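You operate a simulated robot arm through the tools that you are given. There is no shell and no other tool. Be economical: measure what you need, move in short steps, check, and stop when the job is done.

Carry out the task below with a simulated robot arm. There is one attempt and no reset: what you move stays moved.

Task
Put things in order on the long sideboard. At the end: the yellow lemon teabag stands where the white yoghurt tub stood; the beige egg from the long sideboard stands where the yellow lemon teabag stood; the white yoghurt tub from the long sideboard stands on top of the green pea packet; the beige plate peg is in the yellow bowl; the stone two stands where the beige egg stood; whatever was shut is shut again. Leave all else as you found it, and nothing knocked over.
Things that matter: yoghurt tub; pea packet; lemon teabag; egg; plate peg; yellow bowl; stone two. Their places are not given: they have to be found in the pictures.

It is judged by the outcome, as a careful person would: the job done as asked, and still so three seconds after it is handed in. It fails if anything else is knocked over, pushed out of place, dropped, spilled or broken.

Robot
A 7-joint arm with a two-finger parallel gripper, fixed in place. Base frame: the origin is at the foot of the arm, x ahead of it, y to its left, z up; the work surface is at about z = 0.8. Lengths are in m, angles in degrees, forces in N, time in s.
With the tool pointing down near the work surface it reaches from about 0.3 to 0.7 m from the base axis. Its first joint turns from -66.0 to 66.0 degrees. Payload 1.57 kg.
The TCP is the grasp point between the finger pads, 0.03 m short of the fingertips. In the tool frame z runs along the fingers and y along their closing line. The gripper opens to 0.11 m. The fingers are 0.024 m wide and 0.012 m thick; the gripper's body (0.048 by 0.112 m) begins 0.078 m behind the TCP.
Orientation is that of the tool frame in the base frame, as a unit quaternion [w, x, y, z]. With the fingers straight down and closing along the base's y, the tool's x points along the base's -x, its y along +y and its z along -z.

Tools
- The arm moves only by the tool apply_moves. Its argument "increments" is one flat list of numbers, 7 for each row, row after row: the shift along the tool's x, y, z in mm, then the turn, a rotation vector about the tool's x, y, z in degrees, then the finger opening in mm, from 0 to 110. In form: [dx, dy, dz, ax, ay, az, grip, dx, dy, dz, ax, ay, az, grip, ...]. A call has 1 to 10 rows; each row is the pose to reach, as a shift and turn from the pose commanded when the call began, along the tool's axes at that moment. Each row takes 0.2 s and may step no farther than 0.05 m and 8.6 degrees from the row before; otherwise, or with a gripper value out of range, the whole call is refused. Where a pose cannot be reached the arm comes as near as it can. A force on the tool above 40 N (or 10 N above the force at the start of the call, whichever is more), or a blocked arm, ends the call early, and 0.2 s more pass. The fingers move at their own pace (about 0.108 m/s each) and stop on an object; they squeeze with about 30 N. The grip force told is the motor's: it shows also when the fingers shut on nothing. Time passes only in rows, and 0.2 s behind the last, so rows that repeat a pose let the fingers close. The reply holds the time, the measured pose of the TCP, the force on the tool along the base axes, the opening and the grip force, in the units named above and with some noise.
- Cameras (640 x 400 px; columns grow to the right, rows downward): "scene" is fixed at [0.1608, -0.3847, 1.4132]; the picture's right is [0.83, -0.55, 0.00], its down [-0.26, -0.40, -0.88] and it looks along [0.49, 0.73, -0.48] (base axes); focal length 337 px, centre (320, 200). "wrist" rides on the gripper at [-0.036, 0, -0.08] in the tool frame; the picture's right is [0.00, -1.00, 0.00], its down [0.97, 0.00, -0.24] and it looks along [0.24, 0.00, 0.97] (tool axes); focal length 218 px, centre (320, 200).
- grab_frame(camera): a new picture of that camera. It takes no simulated time.
- locate(camera, pixels): for up to 12 pixels [column, row] of the newest picture of that camera ("zoom" is the newest enlarged one), the place [x, y, z] in the base frame of the surface seen there, good to about 0.002 m. It takes no simulated time.
- inspect(camera, box): a new picture of the part [left, top, right, bottom] of that camera's present view, enlarged. It takes no simulated time.
- hand_in(): hands the job in; it is judged then, once.

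Keep the steps short. Do not move on a guess: measure, check each grasp and each placing, and mend mistakes. In all there are 80 turns and 54 pictures (those below and enlarged ones count). Leave the gripper open and the arm clear of the work at the hand-in unless told otherwise, and finish with a single line.

The tools are called after "Request:" as a command line: name --argument value ..., lists and objects as JSON in quotes. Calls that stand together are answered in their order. apply_moves: Moves the arm, as the interface text tells. Its arguments: {"type":"object","properties":{"increments":{"type":"array"}},"required":["increments"]} The other tools are called the same way: grab_frame (camera) takes a picture; locate (camera, pixels) gives the place of the surface under pixels of a picture; inspect (camera, box) takes an enlarged picture of a part of a camera's view; hand_in () hands the job in.

At the start:

```text
time: 0.0
eef_pos: [0.3555, 0.2206, 1.1339]
ee_rot: [0.0, 0.0, 1.0, 0.0]
ft_force: [0.1, 0.0, -0.5]
width: 0.1098
gripper_force: 0.1
```

scene: 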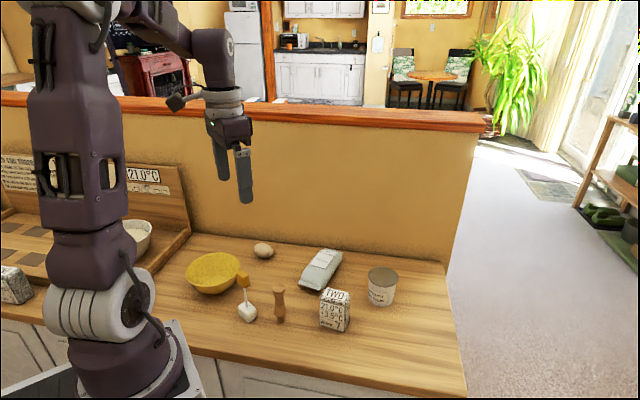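
wrist: 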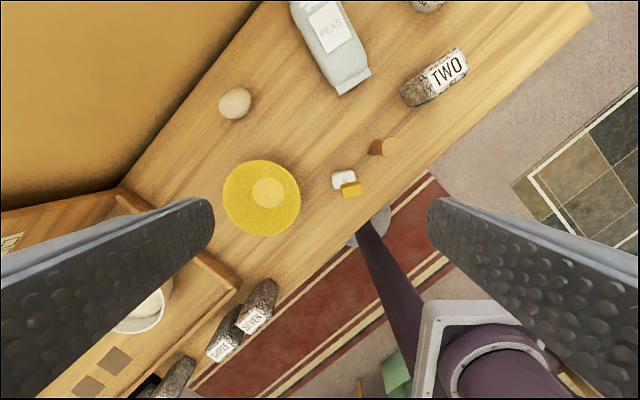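

I can see the bowl, egg, teabag, peg, stone TWO, pea packet and tub on the sideboard. I'll enlarge that part of the scene before measuring.

Request:
inspect --camera "scene" --box '[170, 220, 430, 382]'

Request:
inspect --camera "scene" --box '[0, 130, 240, 280]'

```text
2.46 times, centred on (300, 301) of scene
```

zoom: 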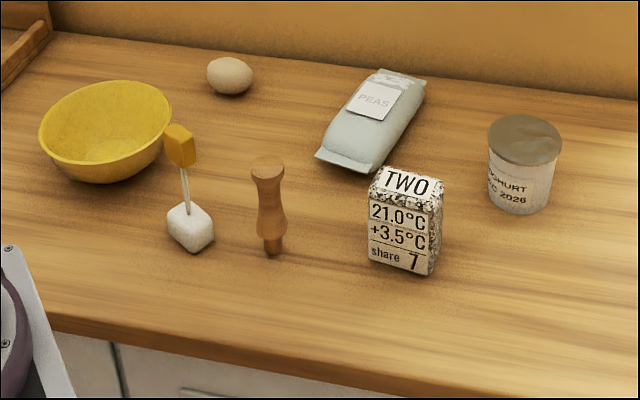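

```text
2.67 times, centred on (120, 205) of scene
```

zoom: 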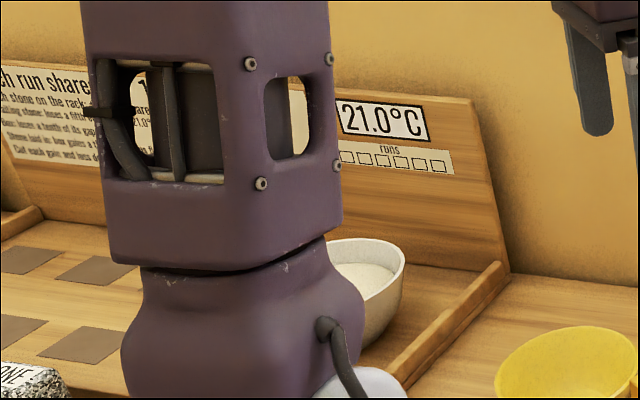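

Next I'll measure points on each item in the scene picture.

Request:
grab_frame --camera "scene"

Request:
locate --camera "scene" --pixels '[[263, 246], [263, 250], [247, 305], [247, 316], [243, 279], [278, 288], [281, 317], [335, 294], [333, 318], [382, 275], [380, 297], [325, 260]]'

Request:
locate --camera "wrist" --pixels '[[235, 103], [344, 178], [351, 190], [388, 147], [375, 147], [420, 93], [447, 72], [325, 27], [350, 80], [268, 192], [260, 165], [426, 4]]'

Request:
inspect --camera "wrist" --box '[200, 0, 520, 200]'

```text
49 pictures are left
```

scene: 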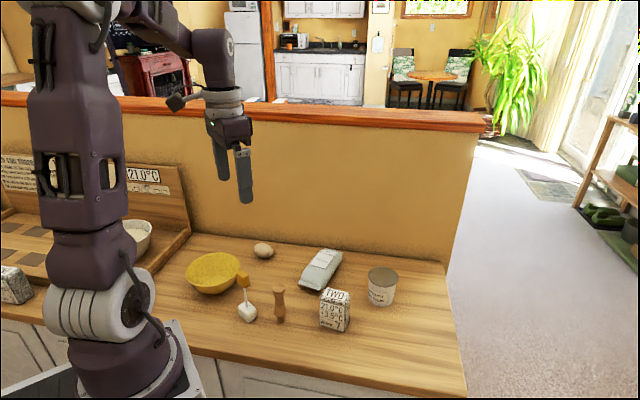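

```text
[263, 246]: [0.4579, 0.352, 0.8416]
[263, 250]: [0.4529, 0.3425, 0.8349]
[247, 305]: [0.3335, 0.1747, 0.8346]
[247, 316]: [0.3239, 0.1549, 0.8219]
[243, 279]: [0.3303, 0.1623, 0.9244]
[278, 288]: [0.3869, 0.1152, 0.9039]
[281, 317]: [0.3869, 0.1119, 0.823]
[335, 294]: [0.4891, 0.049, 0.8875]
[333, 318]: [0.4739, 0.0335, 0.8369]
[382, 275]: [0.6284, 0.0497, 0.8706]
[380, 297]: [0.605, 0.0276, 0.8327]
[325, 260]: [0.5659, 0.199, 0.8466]
```

```text
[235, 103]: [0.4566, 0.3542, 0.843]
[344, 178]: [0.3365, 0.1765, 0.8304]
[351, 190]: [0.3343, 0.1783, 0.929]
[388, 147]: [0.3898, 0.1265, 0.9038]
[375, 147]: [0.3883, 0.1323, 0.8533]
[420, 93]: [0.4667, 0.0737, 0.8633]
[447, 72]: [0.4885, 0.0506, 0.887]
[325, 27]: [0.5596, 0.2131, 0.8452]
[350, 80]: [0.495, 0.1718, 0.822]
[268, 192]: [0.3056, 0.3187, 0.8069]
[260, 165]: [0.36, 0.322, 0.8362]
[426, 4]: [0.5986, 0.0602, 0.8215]
```

```text
2.00 times, centred on (360, 100) of wrist
```

zoom: 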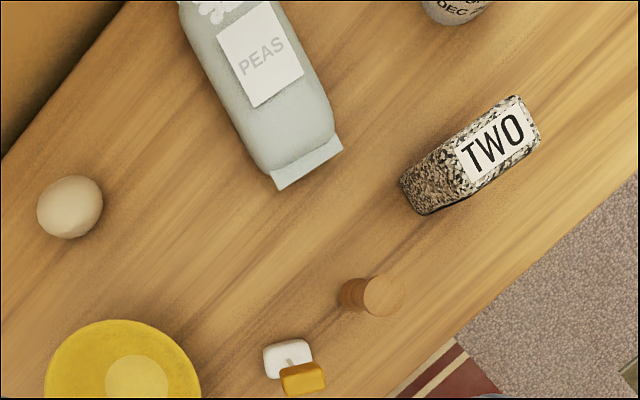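

The tub goes first, because its spot has to be free. I'll move high over it for a close view.

Request:
apply_moves --increments '[-37, -27, 9, 0, 0, 0, 110, -75, -54, 18, 0, 0, 0, 110, -112, -80, 27, 0, 0, 0, 110, -150, -107, 36, 0, 0, 0, 110, -187, -134, 45, 0, 0, 0, 110, -225, -160, 54, 0, 0, 0, 110, -225, -160, 54, 0, 0, 0, 110]'

Request:
grab_frame --camera "wrist"

```text
time: 1.6
eef_pos: [0.5813, 0.0578, 1.0808]
ee_rot: [0.0, 0.0, 1.0, 0.001]
ft_force: [-0.6, 0.1, -0.9]
width: 0.1098
gripper_force: 0.2
```

```text
47 pictures are left
```

wrist: 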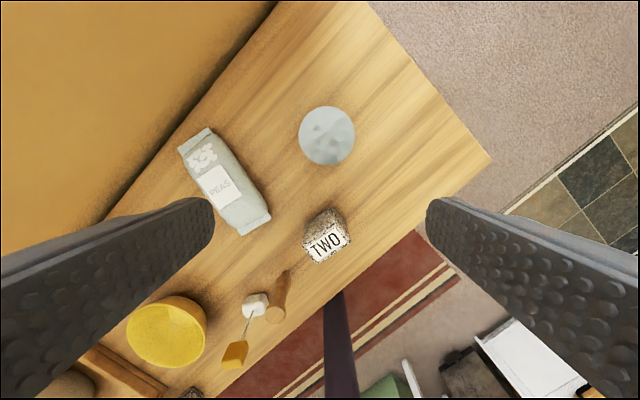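

Here the tub lid is centred near (327,136) and the packet near (225,180). I'll measure their outlines, plus the other items.

Request:
locate --camera "wrist" --pixels '[[327, 136], [300, 136], [353, 136], [327, 109], [327, 163], [226, 184], [206, 152], [215, 168], [235, 198], [243, 210], [208, 185], [240, 175]]'

Request:
locate --camera "wrist" --pixels '[[327, 241], [310, 247], [346, 235], [318, 263], [350, 242], [340, 212], [308, 229], [235, 352], [255, 305], [274, 314], [220, 200], [250, 185]]'

Request:
inspect --camera "wrist" --box '[110, 90, 430, 290]'

```text
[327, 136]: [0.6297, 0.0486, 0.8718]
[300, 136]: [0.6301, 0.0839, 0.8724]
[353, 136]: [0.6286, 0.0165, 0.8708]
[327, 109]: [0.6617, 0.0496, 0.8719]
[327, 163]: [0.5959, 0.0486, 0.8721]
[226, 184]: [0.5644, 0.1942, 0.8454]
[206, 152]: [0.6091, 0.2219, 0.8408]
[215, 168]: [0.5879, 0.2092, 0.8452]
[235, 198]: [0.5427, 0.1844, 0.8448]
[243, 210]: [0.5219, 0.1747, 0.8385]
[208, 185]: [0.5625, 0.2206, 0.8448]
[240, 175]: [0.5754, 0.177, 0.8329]
```

```text
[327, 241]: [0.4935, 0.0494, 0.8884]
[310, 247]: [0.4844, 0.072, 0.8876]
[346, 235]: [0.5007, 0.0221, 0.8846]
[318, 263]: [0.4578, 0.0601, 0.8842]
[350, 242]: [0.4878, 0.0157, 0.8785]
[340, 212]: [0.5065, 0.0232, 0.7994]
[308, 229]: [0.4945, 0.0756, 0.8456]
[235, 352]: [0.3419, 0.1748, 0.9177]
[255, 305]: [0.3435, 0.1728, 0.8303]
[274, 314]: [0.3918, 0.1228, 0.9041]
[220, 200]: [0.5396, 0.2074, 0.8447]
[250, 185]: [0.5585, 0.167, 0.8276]
```

```text
2.00 times, centred on (270, 190) of wrist
```

zoom: 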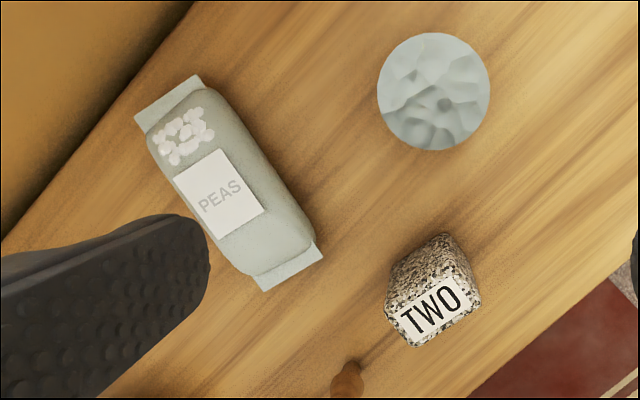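

The tub is centred at (0.629, 0.049), about 0.07 across, with its top at 0.872. I'll come down above it. I'll also measure the wall, so I know the clearance there.

Request:
apply_moves --increments '[-24, -4, 40, 0, 0, 0, 110, -48, -9, 80, 0, 0, 0, 110, -48, -9, 125, 0, 0, 0, 110, -48, -9, 140, 0, 0, 0, 110, -48, -9, 140, 0, 0, 0, 110]'

Request:
locate --camera "scene" --pixels '[[350, 200], [350, 125], [300, 237], [380, 240], [440, 200], [250, 225], [213, 255], [213, 290], [188, 270], [240, 265], [213, 275], [215, 285]]'

Request:
grab_frame --camera "wrist"

```text
time: 2.8
eef_pos: [0.629, 0.0511, 0.9377]
ee_rot: [0.0, -0.001, 1.0, 0.0]
ft_force: [0.6, 0.4, 0.5]
width: 0.1101
gripper_force: 0.0
```

```text
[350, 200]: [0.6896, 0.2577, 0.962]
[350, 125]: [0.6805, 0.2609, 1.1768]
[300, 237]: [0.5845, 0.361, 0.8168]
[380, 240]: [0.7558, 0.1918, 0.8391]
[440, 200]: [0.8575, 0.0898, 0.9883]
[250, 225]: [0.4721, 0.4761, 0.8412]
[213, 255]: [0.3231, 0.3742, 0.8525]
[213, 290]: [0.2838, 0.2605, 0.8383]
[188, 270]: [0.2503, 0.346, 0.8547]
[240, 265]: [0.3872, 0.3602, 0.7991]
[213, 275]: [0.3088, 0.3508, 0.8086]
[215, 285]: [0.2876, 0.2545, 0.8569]
```

```text
45 pictures are left
```

wrist: 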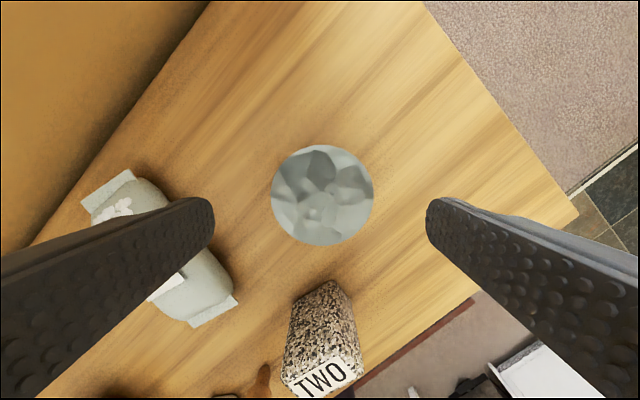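

The gripper is centred over the tub and the wall is far enough away. Next: down to z ≈ 0.842 and close.

Request:
apply_moves --increments '[0, -1, 45, 0, 0, 0, 110, 0, -1, 80, 0, 0, 0, 110, 0, -1, 96, 0, 0, 0, 110, 0, -1, 96, 0, 0, 0, 60, 0, -1, 96, 0, 0, 0, 60, 0, -1, 96, 0, 0, 0, 60]'

Request:
grab_frame --camera "scene"

```text
time: 4.2
eef_pos: [0.6279, 0.0511, 0.8434]
ee_rot: [0.0, -0.001, 1.0, 0.001]
ft_force: [-0.6, -0.3, 0.3]
width: 0.0656
gripper_force: 30.0
```

```text
44 pictures are left
```

scene: 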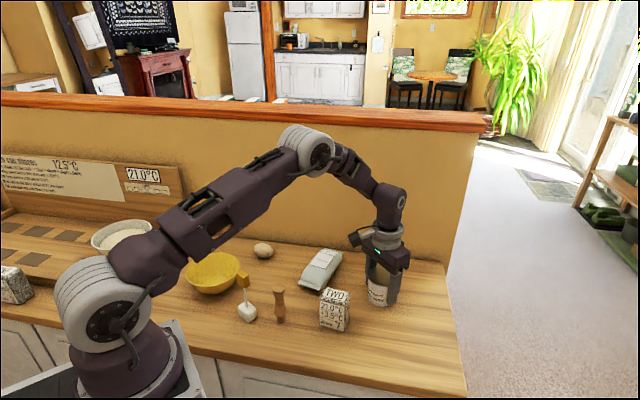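

The tub is held: width 0.066, force 30. Before placing it I'll enlarge the packet and find the middle of its flat top.

Request:
inspect --camera "scene" --box '[280, 240, 360, 290]'

```text
8.00 times, centred on (320, 265) of scene
```

zoom: 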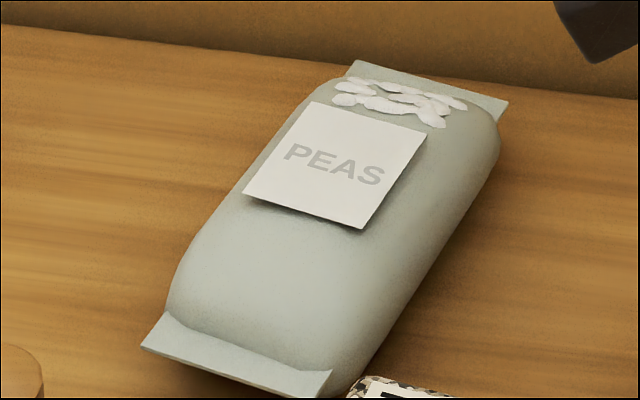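

Request:
locate --camera "zoom" --pixels '[[340, 165], [260, 230], [230, 250], [300, 250], [350, 260], [390, 240], [420, 210], [180, 300], [255, 290], [330, 300], [400, 130], [290, 125]]'

Request:
locate --camera "zoom" --pixels '[[146, 345], [325, 378], [352, 66], [503, 104], [440, 120], [320, 95], [230, 200], [450, 190], [250, 190], [364, 225]]'

```text
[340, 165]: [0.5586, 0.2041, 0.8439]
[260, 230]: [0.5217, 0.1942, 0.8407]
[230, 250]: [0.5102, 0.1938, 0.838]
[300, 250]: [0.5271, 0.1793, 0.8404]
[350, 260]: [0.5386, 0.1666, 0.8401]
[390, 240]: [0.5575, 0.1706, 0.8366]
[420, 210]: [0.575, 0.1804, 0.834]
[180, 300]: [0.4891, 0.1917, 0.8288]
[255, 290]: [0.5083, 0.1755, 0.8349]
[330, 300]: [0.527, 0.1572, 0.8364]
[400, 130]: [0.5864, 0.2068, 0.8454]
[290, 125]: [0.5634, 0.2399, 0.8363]
```

```text
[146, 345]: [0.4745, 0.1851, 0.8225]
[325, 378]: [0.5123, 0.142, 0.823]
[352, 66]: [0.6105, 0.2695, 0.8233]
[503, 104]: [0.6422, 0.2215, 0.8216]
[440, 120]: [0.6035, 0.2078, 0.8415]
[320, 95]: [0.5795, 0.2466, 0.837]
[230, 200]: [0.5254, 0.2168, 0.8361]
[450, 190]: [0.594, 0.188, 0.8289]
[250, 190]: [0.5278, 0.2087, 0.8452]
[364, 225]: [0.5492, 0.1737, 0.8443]
```

The packet centre works out to (0.560, 0.2045), with the top at about 0.845. I'll lift the tub and carry it over.

Request:
apply_moves --increments '[0, 0, -40, 0, 0, 0, 55, 0, 0, -80, 0, 0, 0, 55, 0, 0, -115, 0, 0, 0, 55, 17, 38, -115, 0, 0, 0, 55, 34, 76, -115, 0, 0, 0, 55, 51, 114, -115, 0, 0, 0, 55, 68, 153, -115, 0, 0, 0, 55, 68, 153, -115, 0, 0, 0, 55]'

Request:
grab_frame --camera "scene"

```text
time: 6.0
eef_pos: [0.559, 0.2031, 0.9583]
ee_rot: [0.0, 0.001, 1.0, 0.0]
ft_force: [0.0, 0.5, -1.1]
width: 0.0655
gripper_force: 30.4
```

```text
42 pictures are left
```

scene: 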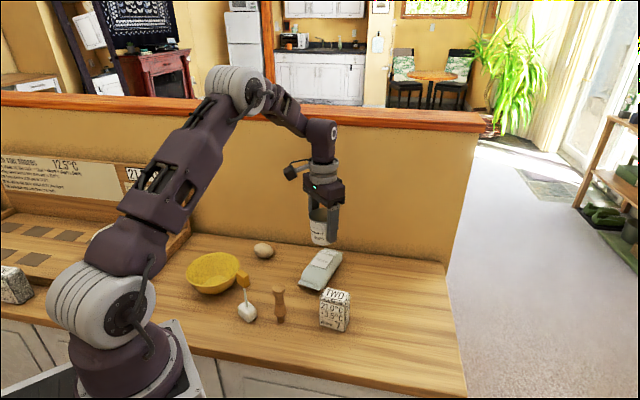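

The tub is over the packet. I'll lower it in small steps and watch for contact.

Request:
apply_moves --increments '[0, 1, 35, 0, 0, 0, 55, 0, 1, 60, 0, 0, 0, 55, 0, 1, 65, 0, 0, 0, 55, 0, 1, 67, 0, 0, 0, 55]'

Request:
inspect --camera "scene" --box '[270, 200, 366, 290]'

```text
time: 7.0
eef_pos: [0.5621, 0.2037, 0.8916]
ee_rot: [0.0, -0.001, 1.0, 0.0]
ft_force: [1.1, 0.3, -1.5]
width: 0.0654
gripper_force: 29.6
```

```text
4.44 times, centred on (318, 245) of scene
```

zoom: 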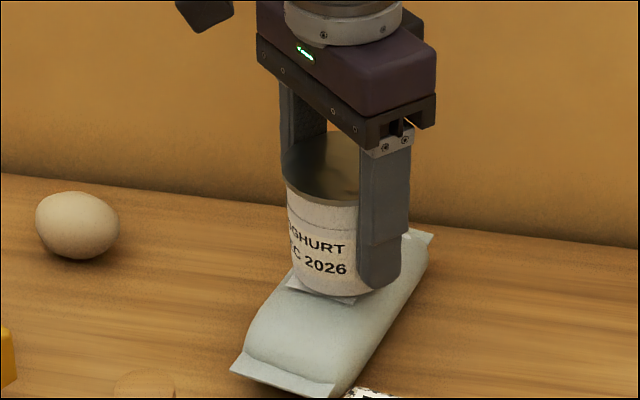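

The tub is almost touching. I'll lower it a few millimetres more.

Request:
apply_moves --increments '[0, 0, 1, 0, 0, 0, 55, 0, 0, 2, 0, 0, 0, 55, 0, 0, 3, 0, 0, 0, 55]'

```text
time: 7.8
eef_pos: [0.5612, 0.2043, 0.8884]
ee_rot: [0.0, 0.0, 1.0, 0.0]
ft_force: [-0.5, -0.3, -1.5]
width: 0.0655
gripper_force: 29.7
```

Request:
apply_moves --increments '[0, 0, 1, 0, 0, 0, 55, 0, 0, 2, 0, 0, 0, 55, 0, 0, 3, 0, 0, 0, 55]'

Request:
inspect --camera "scene" --box '[270, 200, 366, 290]'

```text
time: 8.6
eef_pos: [0.5608, 0.2035, 0.8881]
ee_rot: [0.001, 0.001, 1.0, 0.0]
ft_force: [-1.1, -3.1, 22.6]
width: 0.0657
gripper_force: 30.1
```

```text
4.44 times, centred on (318, 245) of scene
```

zoom: 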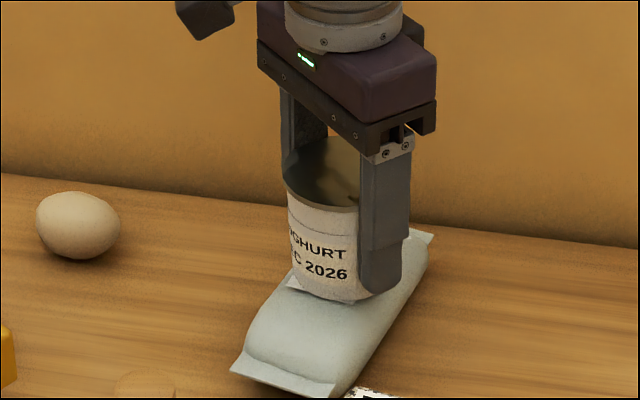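

It's in contact at 22 N. I'll ease up slightly, open and rise straight.

Request:
apply_moves --increments '[0, 0, -2, 0, 0, 0, 55, 0, 0, -2, 0, 0, 0, 80, 0, 0, -2, 0, 0, 0, 95, 0, 0, -2, 0, 0, 0, 95, 0, 0, -40, 0, 0, 0, 95, 0, 0, -85, 0, 0, 0, 100, 0, 0, -120, 0, 0, 0, 110]'

Request:
inspect --camera "scene" --box '[180, 220, 372, 340]'

Request:
grab_frame --camera "wrist"

```text
time: 10.2
eef_pos: [0.5621, 0.2038, 1.0069]
ee_rot: [0.001, 0.001, 1.0, 0.0]
ft_force: [0.2, -0.5, -0.3]
width: 0.1099
gripper_force: 0.1
```

```text
3.33 times, centred on (276, 280) of scene
```

zoom: 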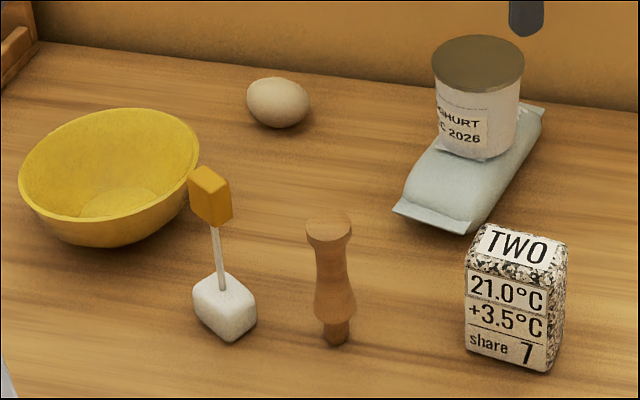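

```text
38 pictures are left
```

wrist: 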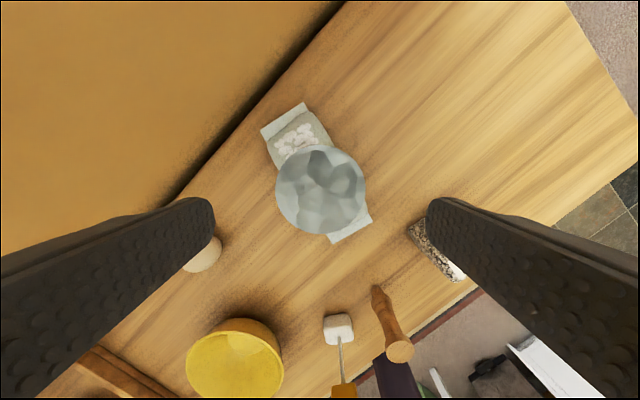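

The tub stands squarely on the packet. The peg is next, so I'll measure the peg and the bowl.

Request:
locate --camera "zoom" --pixels '[[22, 180], [196, 172], [110, 112], [90, 214], [115, 200], [70, 200], [329, 222], [331, 260], [333, 300], [336, 335], [315, 300], [353, 300]]'

Request:
locate --camera "wrist" --pixels '[[235, 321], [189, 360], [280, 350], [235, 360], [401, 351], [390, 325], [378, 296], [374, 290], [340, 328], [342, 388], [332, 392], [354, 385]]'

```text
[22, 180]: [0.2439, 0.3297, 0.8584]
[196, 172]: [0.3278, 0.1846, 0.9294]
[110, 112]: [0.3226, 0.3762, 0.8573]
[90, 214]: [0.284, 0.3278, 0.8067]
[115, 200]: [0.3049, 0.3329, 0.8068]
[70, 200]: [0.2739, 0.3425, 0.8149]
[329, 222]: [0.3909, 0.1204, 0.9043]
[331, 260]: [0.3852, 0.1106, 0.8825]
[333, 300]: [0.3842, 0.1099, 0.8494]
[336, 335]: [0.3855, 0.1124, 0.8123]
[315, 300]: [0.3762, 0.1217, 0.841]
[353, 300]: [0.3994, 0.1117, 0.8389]
```

```text
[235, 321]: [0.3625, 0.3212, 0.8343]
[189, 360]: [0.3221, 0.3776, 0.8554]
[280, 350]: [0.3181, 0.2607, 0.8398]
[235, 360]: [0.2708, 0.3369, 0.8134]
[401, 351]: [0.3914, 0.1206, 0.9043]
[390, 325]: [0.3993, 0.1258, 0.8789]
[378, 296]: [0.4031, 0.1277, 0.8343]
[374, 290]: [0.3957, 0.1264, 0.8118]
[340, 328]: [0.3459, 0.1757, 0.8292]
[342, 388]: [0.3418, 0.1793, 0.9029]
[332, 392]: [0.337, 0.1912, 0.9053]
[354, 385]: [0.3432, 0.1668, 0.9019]
```

The peg is at (0.391, 0.120), reaching z 0.904. The bowl centre is about (0.304, 0.315), with the rim at 0.858 and the floor at 0.807. I'll move above the peg.

Request:
apply_moves --increments '[43, -21, 0, 0, 0, 0, 80, 86, -42, 0, 0, 0, 0, 70, 129, -63, 0, 0, 0, 0, 70, 171, -84, 0, 0, 0, 0, 70, 171, -84, 20, 0, 0, 0, 70, 171, -84, 20, 0, 0, 0, 70]'

Request:
grab_frame --camera "wrist"

```text
time: 11.6
eef_pos: [0.3893, 0.1193, 0.9854]
ee_rot: [0.001, 0.0, 1.0, 0.0]
ft_force: [0.9, -0.6, 0.4]
width: 0.0699
gripper_force: 0.1
```

```text
37 pictures are left
```

wrist: 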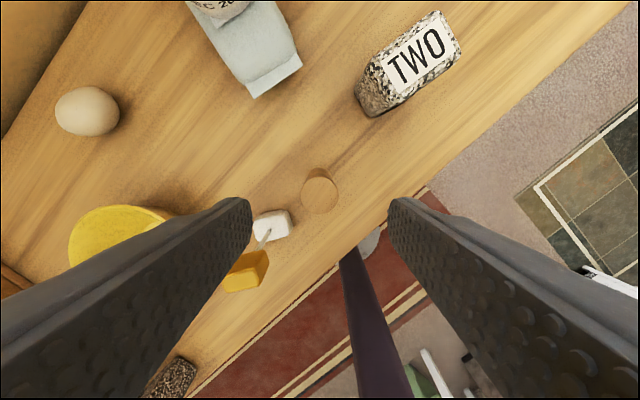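

The view is good. I'll measure the peg head, tag, block, stone and egg from here.

Request:
locate --camera "wrist" --pixels '[[320, 191], [304, 191], [336, 191], [246, 262], [268, 252], [225, 273], [250, 283], [243, 253], [275, 222], [262, 216], [284, 215], [272, 233]]'

Request:
locate --camera "wrist" --pixels '[[440, 12], [460, 48], [381, 57], [400, 93], [420, 52], [362, 95], [385, 110], [87, 110], [60, 112], [117, 110], [87, 89], [87, 133]]'

Request:
inspect --camera "wrist" --box '[200, 150, 360, 310]'

```text
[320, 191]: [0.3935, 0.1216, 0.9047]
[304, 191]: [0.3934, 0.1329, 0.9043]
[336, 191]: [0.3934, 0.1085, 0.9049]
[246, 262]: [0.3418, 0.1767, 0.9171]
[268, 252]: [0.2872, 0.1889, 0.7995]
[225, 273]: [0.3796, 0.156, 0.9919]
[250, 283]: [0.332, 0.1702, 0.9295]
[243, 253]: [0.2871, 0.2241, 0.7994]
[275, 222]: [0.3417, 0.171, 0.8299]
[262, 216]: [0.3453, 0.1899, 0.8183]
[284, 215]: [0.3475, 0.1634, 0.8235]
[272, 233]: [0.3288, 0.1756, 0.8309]
```

```text
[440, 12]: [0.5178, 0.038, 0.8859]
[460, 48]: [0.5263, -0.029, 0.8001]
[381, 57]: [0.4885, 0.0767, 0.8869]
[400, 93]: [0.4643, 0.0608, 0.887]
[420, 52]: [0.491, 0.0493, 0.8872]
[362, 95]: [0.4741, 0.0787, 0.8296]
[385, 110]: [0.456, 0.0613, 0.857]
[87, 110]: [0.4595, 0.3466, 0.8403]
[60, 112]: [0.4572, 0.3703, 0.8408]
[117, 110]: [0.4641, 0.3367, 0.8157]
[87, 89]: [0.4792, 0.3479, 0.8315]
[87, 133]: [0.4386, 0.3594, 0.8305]
```

```text
2.50 times, centred on (280, 230) of wrist
```

zoom: 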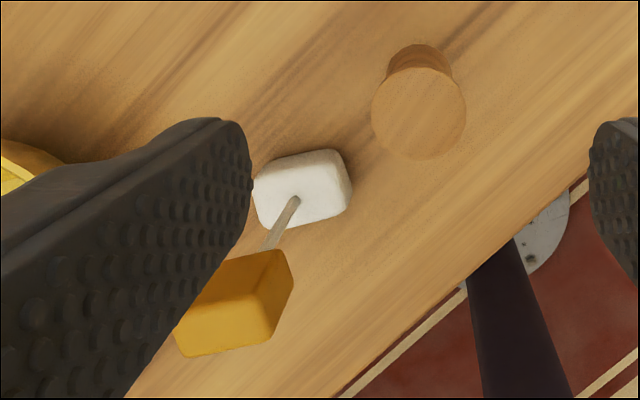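

I'll go down around the peg belly and close.

Request:
apply_moves --increments '[-3, 1, 45, 0, 0, 0, 70, -3, 1, 90, 0, 0, 0, 70, -3, 1, 125, 0, 0, 0, 70, -3, 1, 137, 0, 0, 0, 70, -3, 1, 137, 0, 0, 0, 15, -3, 1, 137, 0, 0, 0, 15, -3, 1, 137, 0, 0, 0, 15]'

Request:
inspect --camera "scene" --box '[180, 220, 372, 340]'

```text
time: 13.2
eef_pos: [0.3944, 0.1219, 0.8469]
ee_rot: [0.0, -0.001, 1.0, 0.0]
ft_force: [-0.1, 0.2, -0.6]
width: 0.0294
gripper_force: 30.1
```

```text
3.33 times, centred on (276, 280) of scene
```

zoom: 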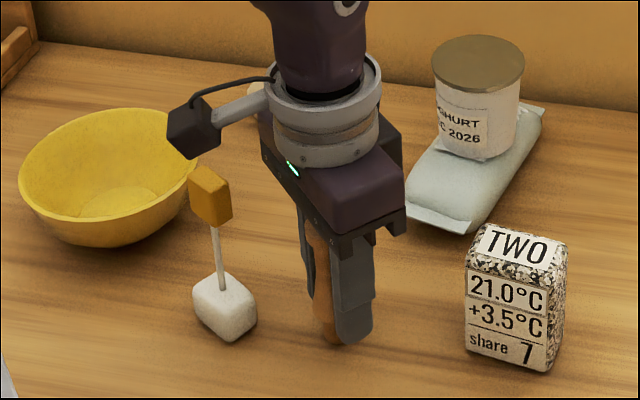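

The peg is held at width 0.029. A part sticks out of the wrist at (190,140) in this enlargement, so I'll measure it and the rack near the bowl before tilting anything.

Request:
locate --camera "zoom" --pixels '[[190, 145], [185, 130], [240, 105], [350, 180], [25, 30], [5, 70]]'

Request:
apply_moves --increments '[0, 0, -40, 0, 0, 0, 15, 0, 0, -80, 0, 0, 0, 15, 0, 0, -120, 0, 0, 0, 15, 0, 0, -150, 0, 0, 0, 15, 20, 40, -150, 0, 0, 0, 15, 40, 80, -150, 0, 0, 0, 15, 60, 120, -150, 0, 0, 0, 15, 80, 160, -150, 0, 0, 0, 15, 95, 195, -150, 0, 0, 0, 15, 95, 195, -150, 0, 0, 0, 15]'

Request:
grab_frame --camera "scene"

```text
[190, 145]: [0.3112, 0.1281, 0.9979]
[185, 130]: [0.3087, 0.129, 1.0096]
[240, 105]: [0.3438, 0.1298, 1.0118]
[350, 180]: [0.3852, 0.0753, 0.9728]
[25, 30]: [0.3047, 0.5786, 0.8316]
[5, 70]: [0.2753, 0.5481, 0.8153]
```

```text
time: 15.4
eef_pos: [0.2974, 0.3163, 0.9986]
ee_rot: [0.0, 0.001, 1.0, 0.001]
ft_force: [-0.2, -0.5, 1.0]
width: 0.0283
gripper_force: 29.6
```

```text
34 pictures are left
```

scene: 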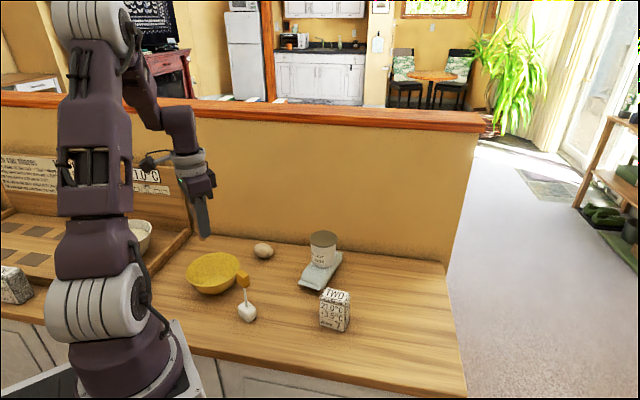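

The wrist part sits about 0.083 m out and 0.15 m above the grasp point, so a tilt clears the bowl. I'll tilt the peg about 40° in the air above the bowl to test the reach.

Request:
apply_moves --increments '[0, 0, 0, 0, -8, 0, 15, 0, 0, 0, 0, -16, 0, 15, 0, 0, 0, 0, -24, 0, 15, 0, 0, 0, 0, -32, 0, 15, 0, 0, 0, 0, -40, 0, 15, 0, 0, 0, 0, -45, 0, 15, 0, 0, 0, 0, -45, 0, 15]'

Request:
grab_frame --camera "scene"

Request:
grab_frame --camera "wrist"

```text
time: 17.0
eef_pos: [0.2973, 0.3165, 0.9982]
ee_rot: [0.384, 0.0, 0.924, 0.0]
ft_force: [0.1, -0.2, 0.2]
width: 0.0281
gripper_force: 29.9
```

```text
33 pictures are left
```

scene: 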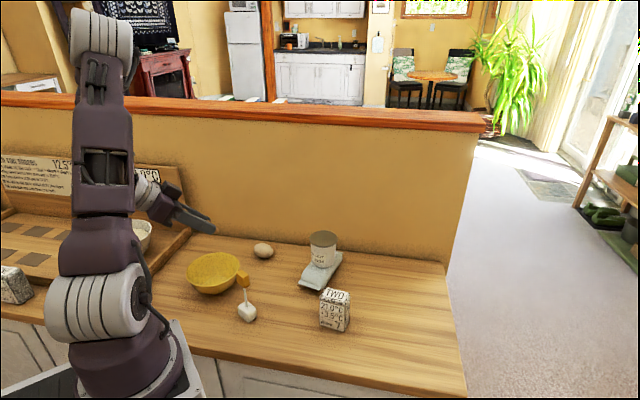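

```text
32 pictures are left
```

wrist: 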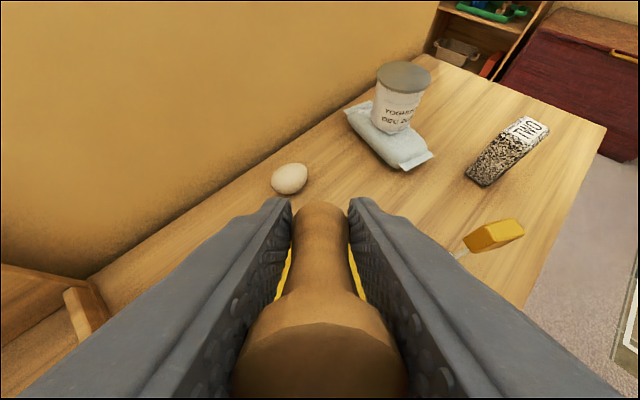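

The tilt was reached. I'll check what lies beneath the leaning wrist: the white bowl and the rail.

Request:
locate --camera "scene" --pixels '[[143, 222], [148, 235], [137, 240], [175, 250], [188, 238], [165, 262], [155, 190], [200, 210]]'

Request:
locate --camera "wrist" --pixels '[[75, 300], [85, 330], [320, 320], [318, 215], [40, 280], [275, 290], [40, 370]]'

```text
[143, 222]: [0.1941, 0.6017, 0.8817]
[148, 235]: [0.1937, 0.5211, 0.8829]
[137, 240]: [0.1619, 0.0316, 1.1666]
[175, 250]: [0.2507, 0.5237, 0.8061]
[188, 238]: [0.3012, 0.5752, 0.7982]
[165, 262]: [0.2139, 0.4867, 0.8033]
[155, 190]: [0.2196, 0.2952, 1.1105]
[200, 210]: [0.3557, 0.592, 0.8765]
```

```text
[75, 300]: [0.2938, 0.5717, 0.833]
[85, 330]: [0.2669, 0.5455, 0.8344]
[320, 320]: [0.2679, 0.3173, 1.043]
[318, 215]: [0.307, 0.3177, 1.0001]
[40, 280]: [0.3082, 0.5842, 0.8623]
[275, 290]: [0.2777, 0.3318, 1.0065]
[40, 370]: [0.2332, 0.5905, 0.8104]
```

A stone stands under where the wrist would lean, so I'll cut the tilt to about 31° for a safe margin. Then I'll lower to just above the bowl floor.

Request:
apply_moves --increments '[0, 0, 0, 0, 7, 0, 15, 0, 0, 0, 0, 14, 0, 15, 27, -1, 31, 0, 14, 0, 15, 55, -1, 61, 0, 14, 0, 15, 82, -1, 92, 0, 14, 0, 15, 82, -1, 92, 0, 14, 0, 15]'

Request:
inspect --camera "scene" --box '[130, 160, 290, 300]'

```text
time: 18.4
eef_pos: [0.3058, 0.315, 0.8774]
ee_rot: [0.267, 0.0, 0.964, 0.001]
ft_force: [-0.1, 0.4, -0.5]
width: 0.0279
gripper_force: 30.2
```

```text
2.86 times, centred on (210, 230) of scene
```

zoom: 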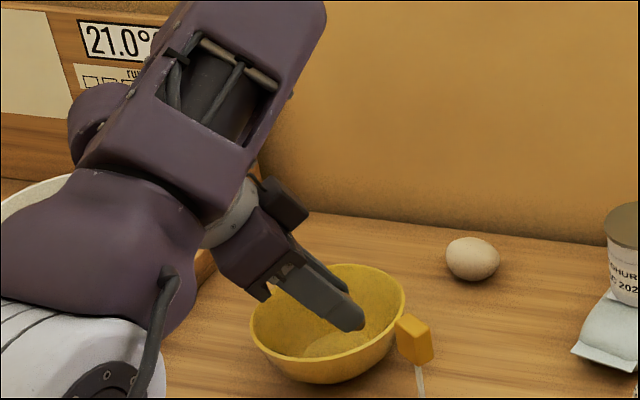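

Everything is clear so far. I'll lower the last 20 mm in small steps.

Request:
apply_moves --increments '[4, 0, 7, 0, 0, 0, 15, 7, 0, 12, 0, 0, 0, 15, 9, 0, 15, 0, 0, 0, 15, 10, 0, 17, 0, 0, 0, 15]'

Request:
inspect --camera "scene" --box '[160, 210, 288, 300]'

```text
time: 19.4
eef_pos: [0.3042, 0.315, 0.857]
ee_rot: [0.267, 0.0, 0.964, 0.0]
ft_force: [0.3, 0.1, -1.5]
width: 0.0279
gripper_force: 30.0
```

```text
4.44 times, centred on (224, 255) of scene
```

zoom: 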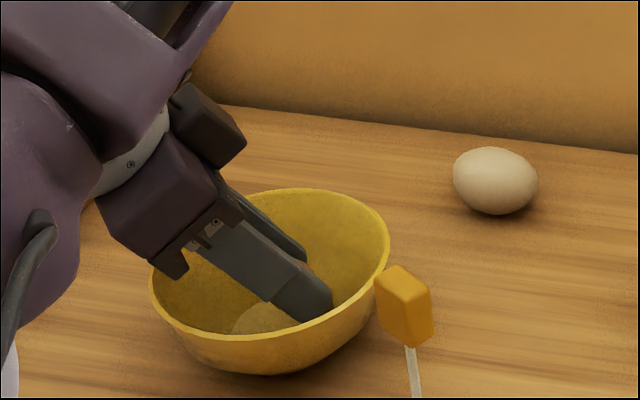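

There is no contact yet, so I'll go on down a millimetre or so at a time.

Request:
apply_moves --increments '[0.8, 0, 1.3, 0, 0, 0, 15, 1.5, 0, 2.6, 0, 0, 0, 15, 2.3, 0, 3.9, 0, 0, 0, 15]'

```text
time: 20.2
eef_pos: [0.3038, 0.315, 0.8522]
ee_rot: [0.267, -0.001, 0.964, 0.001]
ft_force: [-3.8, -2.0, 26.0]
width: 0.0276
gripper_force: 30.5
```

It's touching the bowl. I'll back off 1 mm and open slowly.

Request:
apply_moves --increments '[-1, 0, -1.6, 0, 0, 0, 15, -1, 0, -1.6, 0, 0, 0, 33, -1, 0, -1.6, 0, 0, 0, 40, -1, 0, -1.6, 0, 0, 0, 50, -1, 0, -1.6, 0, 0, 0, 50]'

Request:
grab_frame --camera "wrist"

Request:
inspect --camera "scene" --box '[160, 210, 288, 300]'

```text
time: 21.4
eef_pos: [0.3048, 0.3166, 0.8534]
ee_rot: [0.268, 0.0, 0.963, 0.0]
ft_force: [0.0, 0.3, 0.6]
width: 0.0499
gripper_force: 0.1
```

```text
29 pictures are left
```

wrist: 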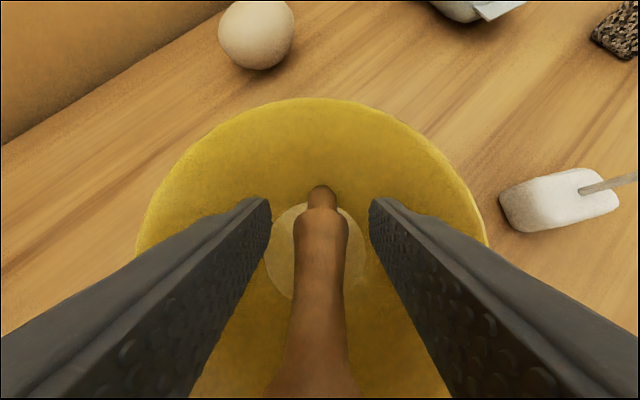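

```text
4.44 times, centred on (224, 255) of scene
```

zoom: 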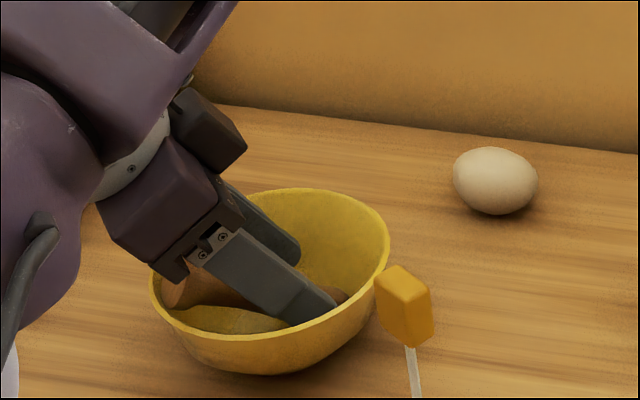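

The peg has come to rest leaning inside the bowl, between the fingers. I'll lift straight up and bring the tool upright.

Request:
apply_moves --increments '[-15, 0, -26, 0, 0, 0, 50, -36, 0, -60, 0, 0, 0, 50, -57, 0, -95, 0, 0, 0, 50, -77, 0, -129, 0, 0, 0, 50, -77, 0, -129, 0, 8, 0, 50, -77, 0, -129, 0, 16, 0, 50, -77, 0, -129, 0, 24, 0, 50, -77, 0, -129, 0, 31, 0, 50, -77, 0, -129, 0, 31, 0, 50]'

Request:
grab_frame --camera "wrist"

Request:
inspect --camera "scene" --box '[170, 220, 330, 330]'

```text
time: 23.4
eef_pos: [0.3036, 0.3154, 1.0041]
ee_rot: [-0.001, -0.001, 1.0, 0.001]
ft_force: [0.8, -0.2, -0.3]
width: 0.05
gripper_force: 0.0
```

```text
27 pictures are left
```

wrist: 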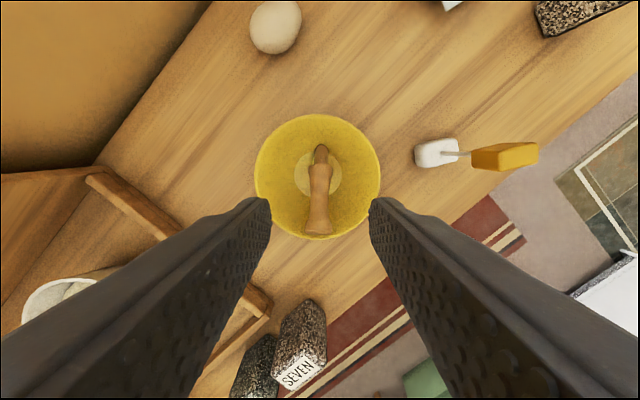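

```text
3.64 times, centred on (250, 275) of scene
```

zoom: 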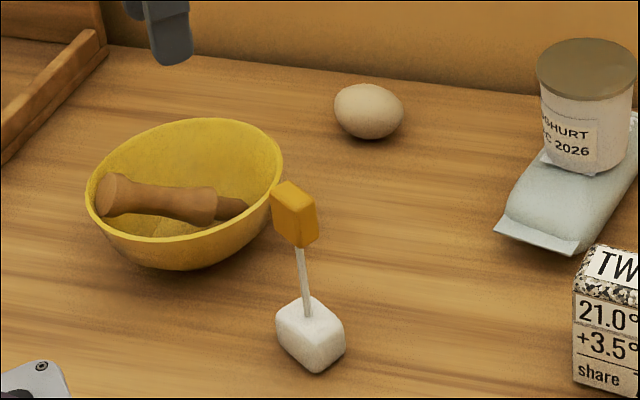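

The peg lies securely in the bowl. Next is the teabag: I'll measure its tag and block.

Request:
locate --camera "zoom" --pixels '[[275, 190], [289, 185], [312, 203], [298, 213], [294, 196], [317, 240], [300, 247], [276, 228], [307, 315], [290, 310], [335, 315], [312, 350]]'

Request:
locate --camera "wrist" --pixels '[[475, 158], [505, 150], [535, 145], [500, 168], [535, 160], [480, 147], [433, 150], [420, 143], [453, 141], [420, 163], [453, 160], [447, 153]]'

Request:
inspect --camera "wrist" --box '[400, 110, 560, 210]'

```text
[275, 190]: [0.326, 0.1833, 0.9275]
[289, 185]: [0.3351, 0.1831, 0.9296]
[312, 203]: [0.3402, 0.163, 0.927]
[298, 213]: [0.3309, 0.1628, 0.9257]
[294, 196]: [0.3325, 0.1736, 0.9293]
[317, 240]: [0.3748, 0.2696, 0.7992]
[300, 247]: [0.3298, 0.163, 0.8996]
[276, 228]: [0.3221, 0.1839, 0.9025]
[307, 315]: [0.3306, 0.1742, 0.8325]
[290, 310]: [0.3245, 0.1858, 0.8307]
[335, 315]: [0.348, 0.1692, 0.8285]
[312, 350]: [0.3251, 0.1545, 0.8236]
```

```text
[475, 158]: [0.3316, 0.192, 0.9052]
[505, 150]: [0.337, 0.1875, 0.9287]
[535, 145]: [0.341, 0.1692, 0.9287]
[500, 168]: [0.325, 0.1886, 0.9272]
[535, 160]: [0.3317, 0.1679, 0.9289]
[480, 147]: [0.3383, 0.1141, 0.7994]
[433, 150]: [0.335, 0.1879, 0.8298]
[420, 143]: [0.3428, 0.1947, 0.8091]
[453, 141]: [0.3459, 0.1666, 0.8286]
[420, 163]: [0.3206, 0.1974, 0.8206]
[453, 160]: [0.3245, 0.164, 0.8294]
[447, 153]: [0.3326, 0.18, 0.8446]
```

```text
4.00 times, centred on (480, 160) of wrist
```

zoom: 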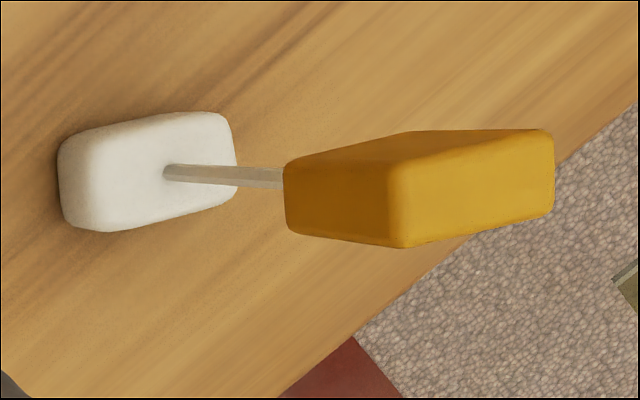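

The tag is centred near (0.333, 0.177), about 0.026 by 0.014, turned about 15°, at z 0.898–0.930. The stem is rigid. I'll move above it with a 15° turn and grip the tag.

Request:
apply_moves --increments '[-10, -46, 0, 0, 0, -5, 60, -20, -92, 0, 0, 0, -10, 60, -30, -138, 0, 0, 0, -15, 60, -30, -138, 0, 0, 0, -15, 60]'

Request:
grab_frame --camera "wrist"

```text
time: 24.4
eef_pos: [0.3348, 0.1781, 1.0058]
ee_rot: [0.0, -0.13, 0.992, 0.0]
ft_force: [-0.2, 0.3, 0.1]
width: 0.0601
gripper_force: 0.1
```

```text
24 pictures are left
```

wrist: 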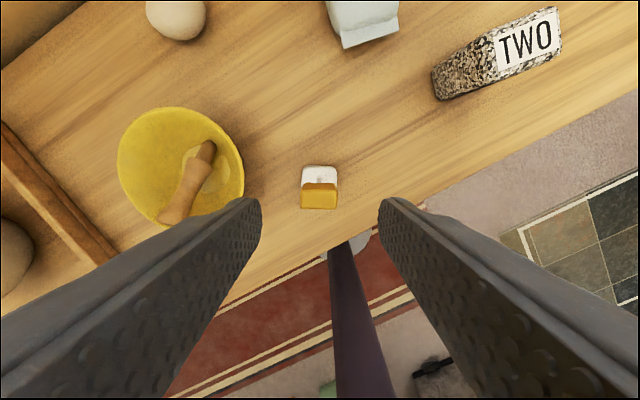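

It's aligned, with the tag centred at column 319. I'll lower to 0.912 and close.

Request:
apply_moves --increments '[1, 0, 45, 0, 0, 0, 60, 1, 0, 80, 0, 0, 0, 60, 1, 0, 94, 0, 0, 0, 60, 1, 0, 94, 0, 0, 0, 40, 1, 0, 94, 0, 0, 0, 15, 1, 0, 94, 0, 0, 0, 15]'

Request:
inspect --camera "scene" --box '[190, 230, 302, 330]'

```text
time: 25.8
eef_pos: [0.3332, 0.1773, 0.9096]
ee_rot: [0.001, -0.13, 0.992, 0.0]
ft_force: [-0.5, 0.5, -1.1]
width: 0.0271
gripper_force: 29.8
```

```text
4.00 times, centred on (246, 280) of scene
```

zoom: 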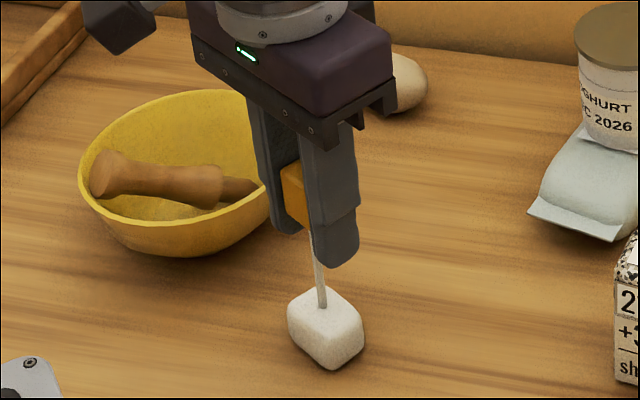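

It's gripped at 0.027. I'll lift it and carry it to the tub's old spot at (0.629, 0.049).

Request:
apply_moves --increments '[0, 0, -40, 0, 0, 0, 15, 0, 0, -80, 0, 0, 0, 15, 0, 0, -120, 0, 0, 0, 15, -36, -29, -120, 0, 0, 0, 15, -72, -57, -120, 0, 0, 0, 15, -108, -86, -120, 0, 0, 0, 15, -144, -114, -120, 0, 0, 0, 15, -180, -143, -120, 0, 0, 0, 15, -216, -172, -120, 0, 0, 0, 15, -253, -200, -120, 0, 0, 0, 15]'

Request:
grab_frame --camera "scene"

```text
time: 28.0
eef_pos: [0.6296, 0.0493, 1.0288]
ee_rot: [-0.001, -0.131, 0.991, 0.0]
ft_force: [-0.3, -1.0, -0.8]
width: 0.0268
gripper_force: 30.1
```

```text
22 pictures are left
```

scene: 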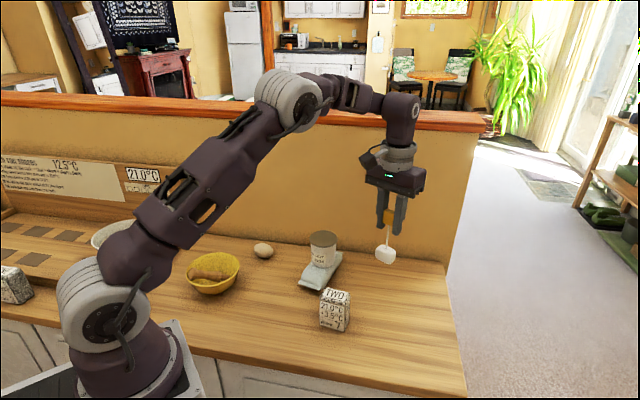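

It hangs straight over the spot. I'll lower to just above the surface.

Request:
apply_moves --increments '[0, 0, 45, 0, 0, 0, 15, 0, 0, 90, 0, 0, 0, 15, 0, 0, 112, 0, 0, 0, 15, 0, 0, 116, 0, 0, 0, 15, 0, 0, 117.5, 0, 0, 0, 15, 0, 0, 119, 0, 0, 0, 15]'

Request:
inspect --camera "scene" --box '[320, 230, 432, 330]'

```text
time: 29.4
eef_pos: [0.6294, 0.0494, 0.9107]
ee_rot: [-0.001, -0.13, 0.992, 0.001]
ft_force: [-0.5, -0.5, -0.2]
width: 0.027
gripper_force: 29.8
```

```text
4.00 times, centred on (376, 280) of scene
```

zoom: 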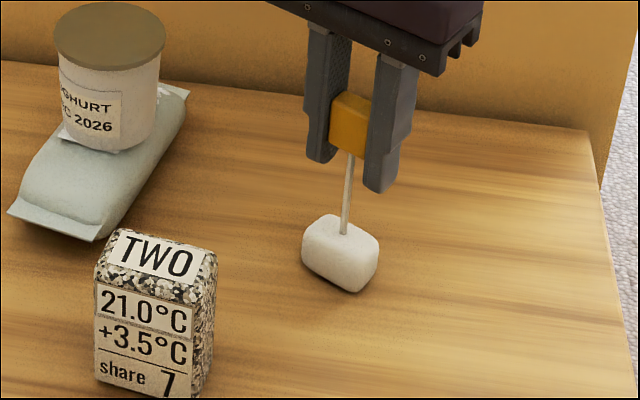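

It's nearly down. I'll lower 1 mm at a time until it touches.

Request:
apply_moves --increments '[0, 0, 1, 0, 0, 0, 15, 0, 0, 2, 0, 0, 0, 15]'

```text
time: 30.0
eef_pos: [0.63, 0.0494, 0.9092]
ee_rot: [0.0, -0.131, 0.991, 0.0]
ft_force: [-2.5, -1.2, 7.2]
width: 0.0268
gripper_force: 29.9
```

It touched at 7 N. I'll ease up slightly, open slowly and rise.

Request:
apply_moves --increments '[0, 0, -0.5, 0, 0, 0, 15, 0, 0, -0.5, 0, 0, 0, 32, 0, 0, -0.5, 0, 0, 0, 45, 0, 0, -0.5, 0, 0, 0, 60, 0, 0, -0.5, 0, 0, 0, 60, 0, 0, -35, 0, 0, 0, 60, 0, 0, -80, 0, 0, 0, 60, 0, 0, -110, 0, 0, 0, 60]'

Request:
inspect --camera "scene" --box '[270, 230, 430, 330]'

```text
time: 31.8
eef_pos: [0.6293, 0.0496, 1.0191]
ee_rot: [0.0, -0.131, 0.991, 0.0]
ft_force: [-0.3, 0.8, -0.3]
width: 0.0599
gripper_force: 0.1
```

```text
4.00 times, centred on (350, 280) of scene
```

zoom: 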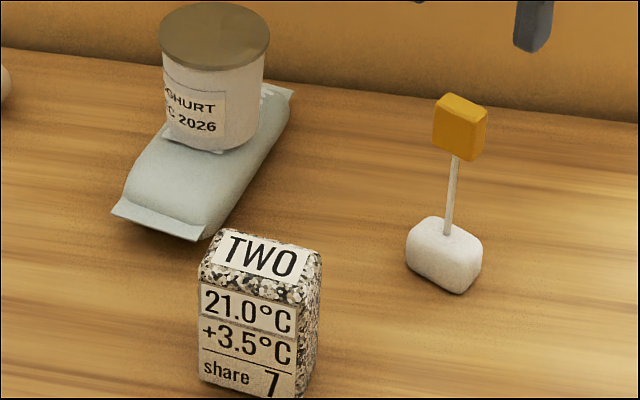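

The teabag stands on the tub's old spot. Now I'll go above the egg and turn the tool back square.

Request:
apply_moves --increments '[13, 43, 0, 0, 0, 3, 80, 26, 85, 0, 0, 0, 6, 90, 39, 128, 0, 0, 0, 9, 90, 52, 170, 0, 0, 0, 12, 90, 65, 213, 0, 0, 0, 15, 90, 78, 256, 0, 0, 0, 15, 90, 91, 298, 0, 0, 0, 15, 90, 104, 341, 20, 0, 0, 15, 90, 104, 341, 20, 0, 0, 15, 90]'

Request:
grab_frame --camera "wrist"

```text
time: 33.8
eef_pos: [0.44, 0.353, 0.9974]
ee_rot: [0.0, -0.001, 1.0, 0.0]
ft_force: [0.3, -0.3, 0.1]
width: 0.0902
gripper_force: 0.0
```

```text
19 pictures are left
```

wrist: 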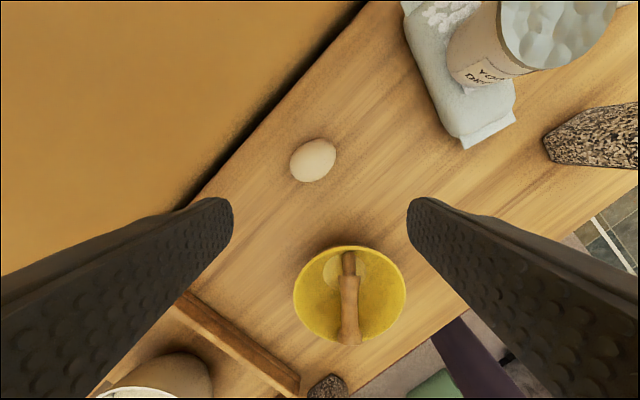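

Request:
locate --camera "wrist" --pixels '[[313, 160], [292, 163], [334, 156], [313, 141], [313, 180], [300, 148], [326, 146], [300, 176], [325, 174], [305, 160], [320, 160]]'

Request:
inspect --camera "wrist" --box '[263, 125, 363, 195]'

```text
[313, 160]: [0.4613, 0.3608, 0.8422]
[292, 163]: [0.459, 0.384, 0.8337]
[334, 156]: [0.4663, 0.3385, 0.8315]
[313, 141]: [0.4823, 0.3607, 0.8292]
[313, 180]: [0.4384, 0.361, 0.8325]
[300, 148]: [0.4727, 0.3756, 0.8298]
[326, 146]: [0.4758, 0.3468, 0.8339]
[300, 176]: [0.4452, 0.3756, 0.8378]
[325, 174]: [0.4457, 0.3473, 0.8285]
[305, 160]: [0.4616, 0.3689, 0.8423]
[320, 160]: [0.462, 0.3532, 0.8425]
```

```text
5.71 times, centred on (313, 160) of wrist
```

zoom: 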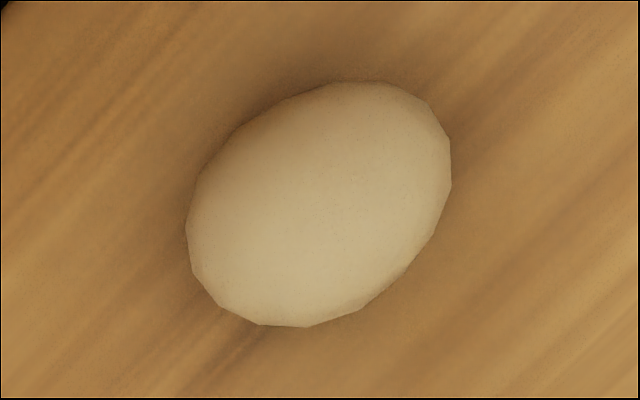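

The egg is centred at (0.461, 0.361) with its top at 0.8425. Its long axis runs along the sideboard, so I'll turn the tool 45° to grip the short axis, and come partway down.

Request:
apply_moves --increments '[-7, 3, 0, 0, 0, 8, 90, -14, 5, 0, 0, 0, 16, 90, -21, 8, 0, 0, 0, 24, 90, -21, 8, 0, 0, 0, 32, 90, -21, 8, 30, 0, 0, 40, 90, -21, 8, 60, 0, 0, 45, 80, -21, 8, 75, 0, 0, 45, 80, -21, 8, 75, 0, 0, 45, 80]'

Request:
grab_frame --camera "wrist"

```text
time: 35.6
eef_pos: [0.4613, 0.3588, 0.9238]
ee_rot: [0.0, 0.383, 0.924, 0.0]
ft_force: [-0.1, 0.0, 0.1]
width: 0.08
gripper_force: 0.1
```

```text
17 pictures are left
```

wrist: 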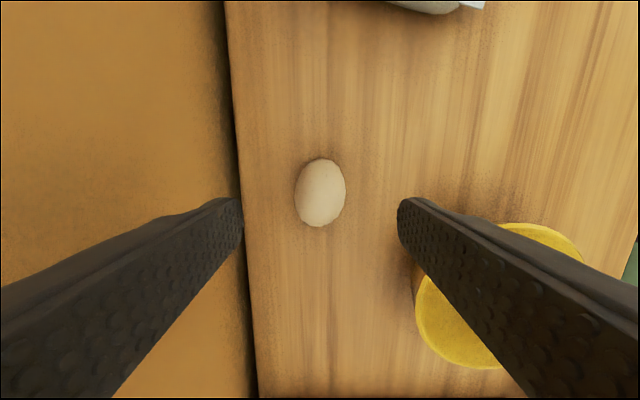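

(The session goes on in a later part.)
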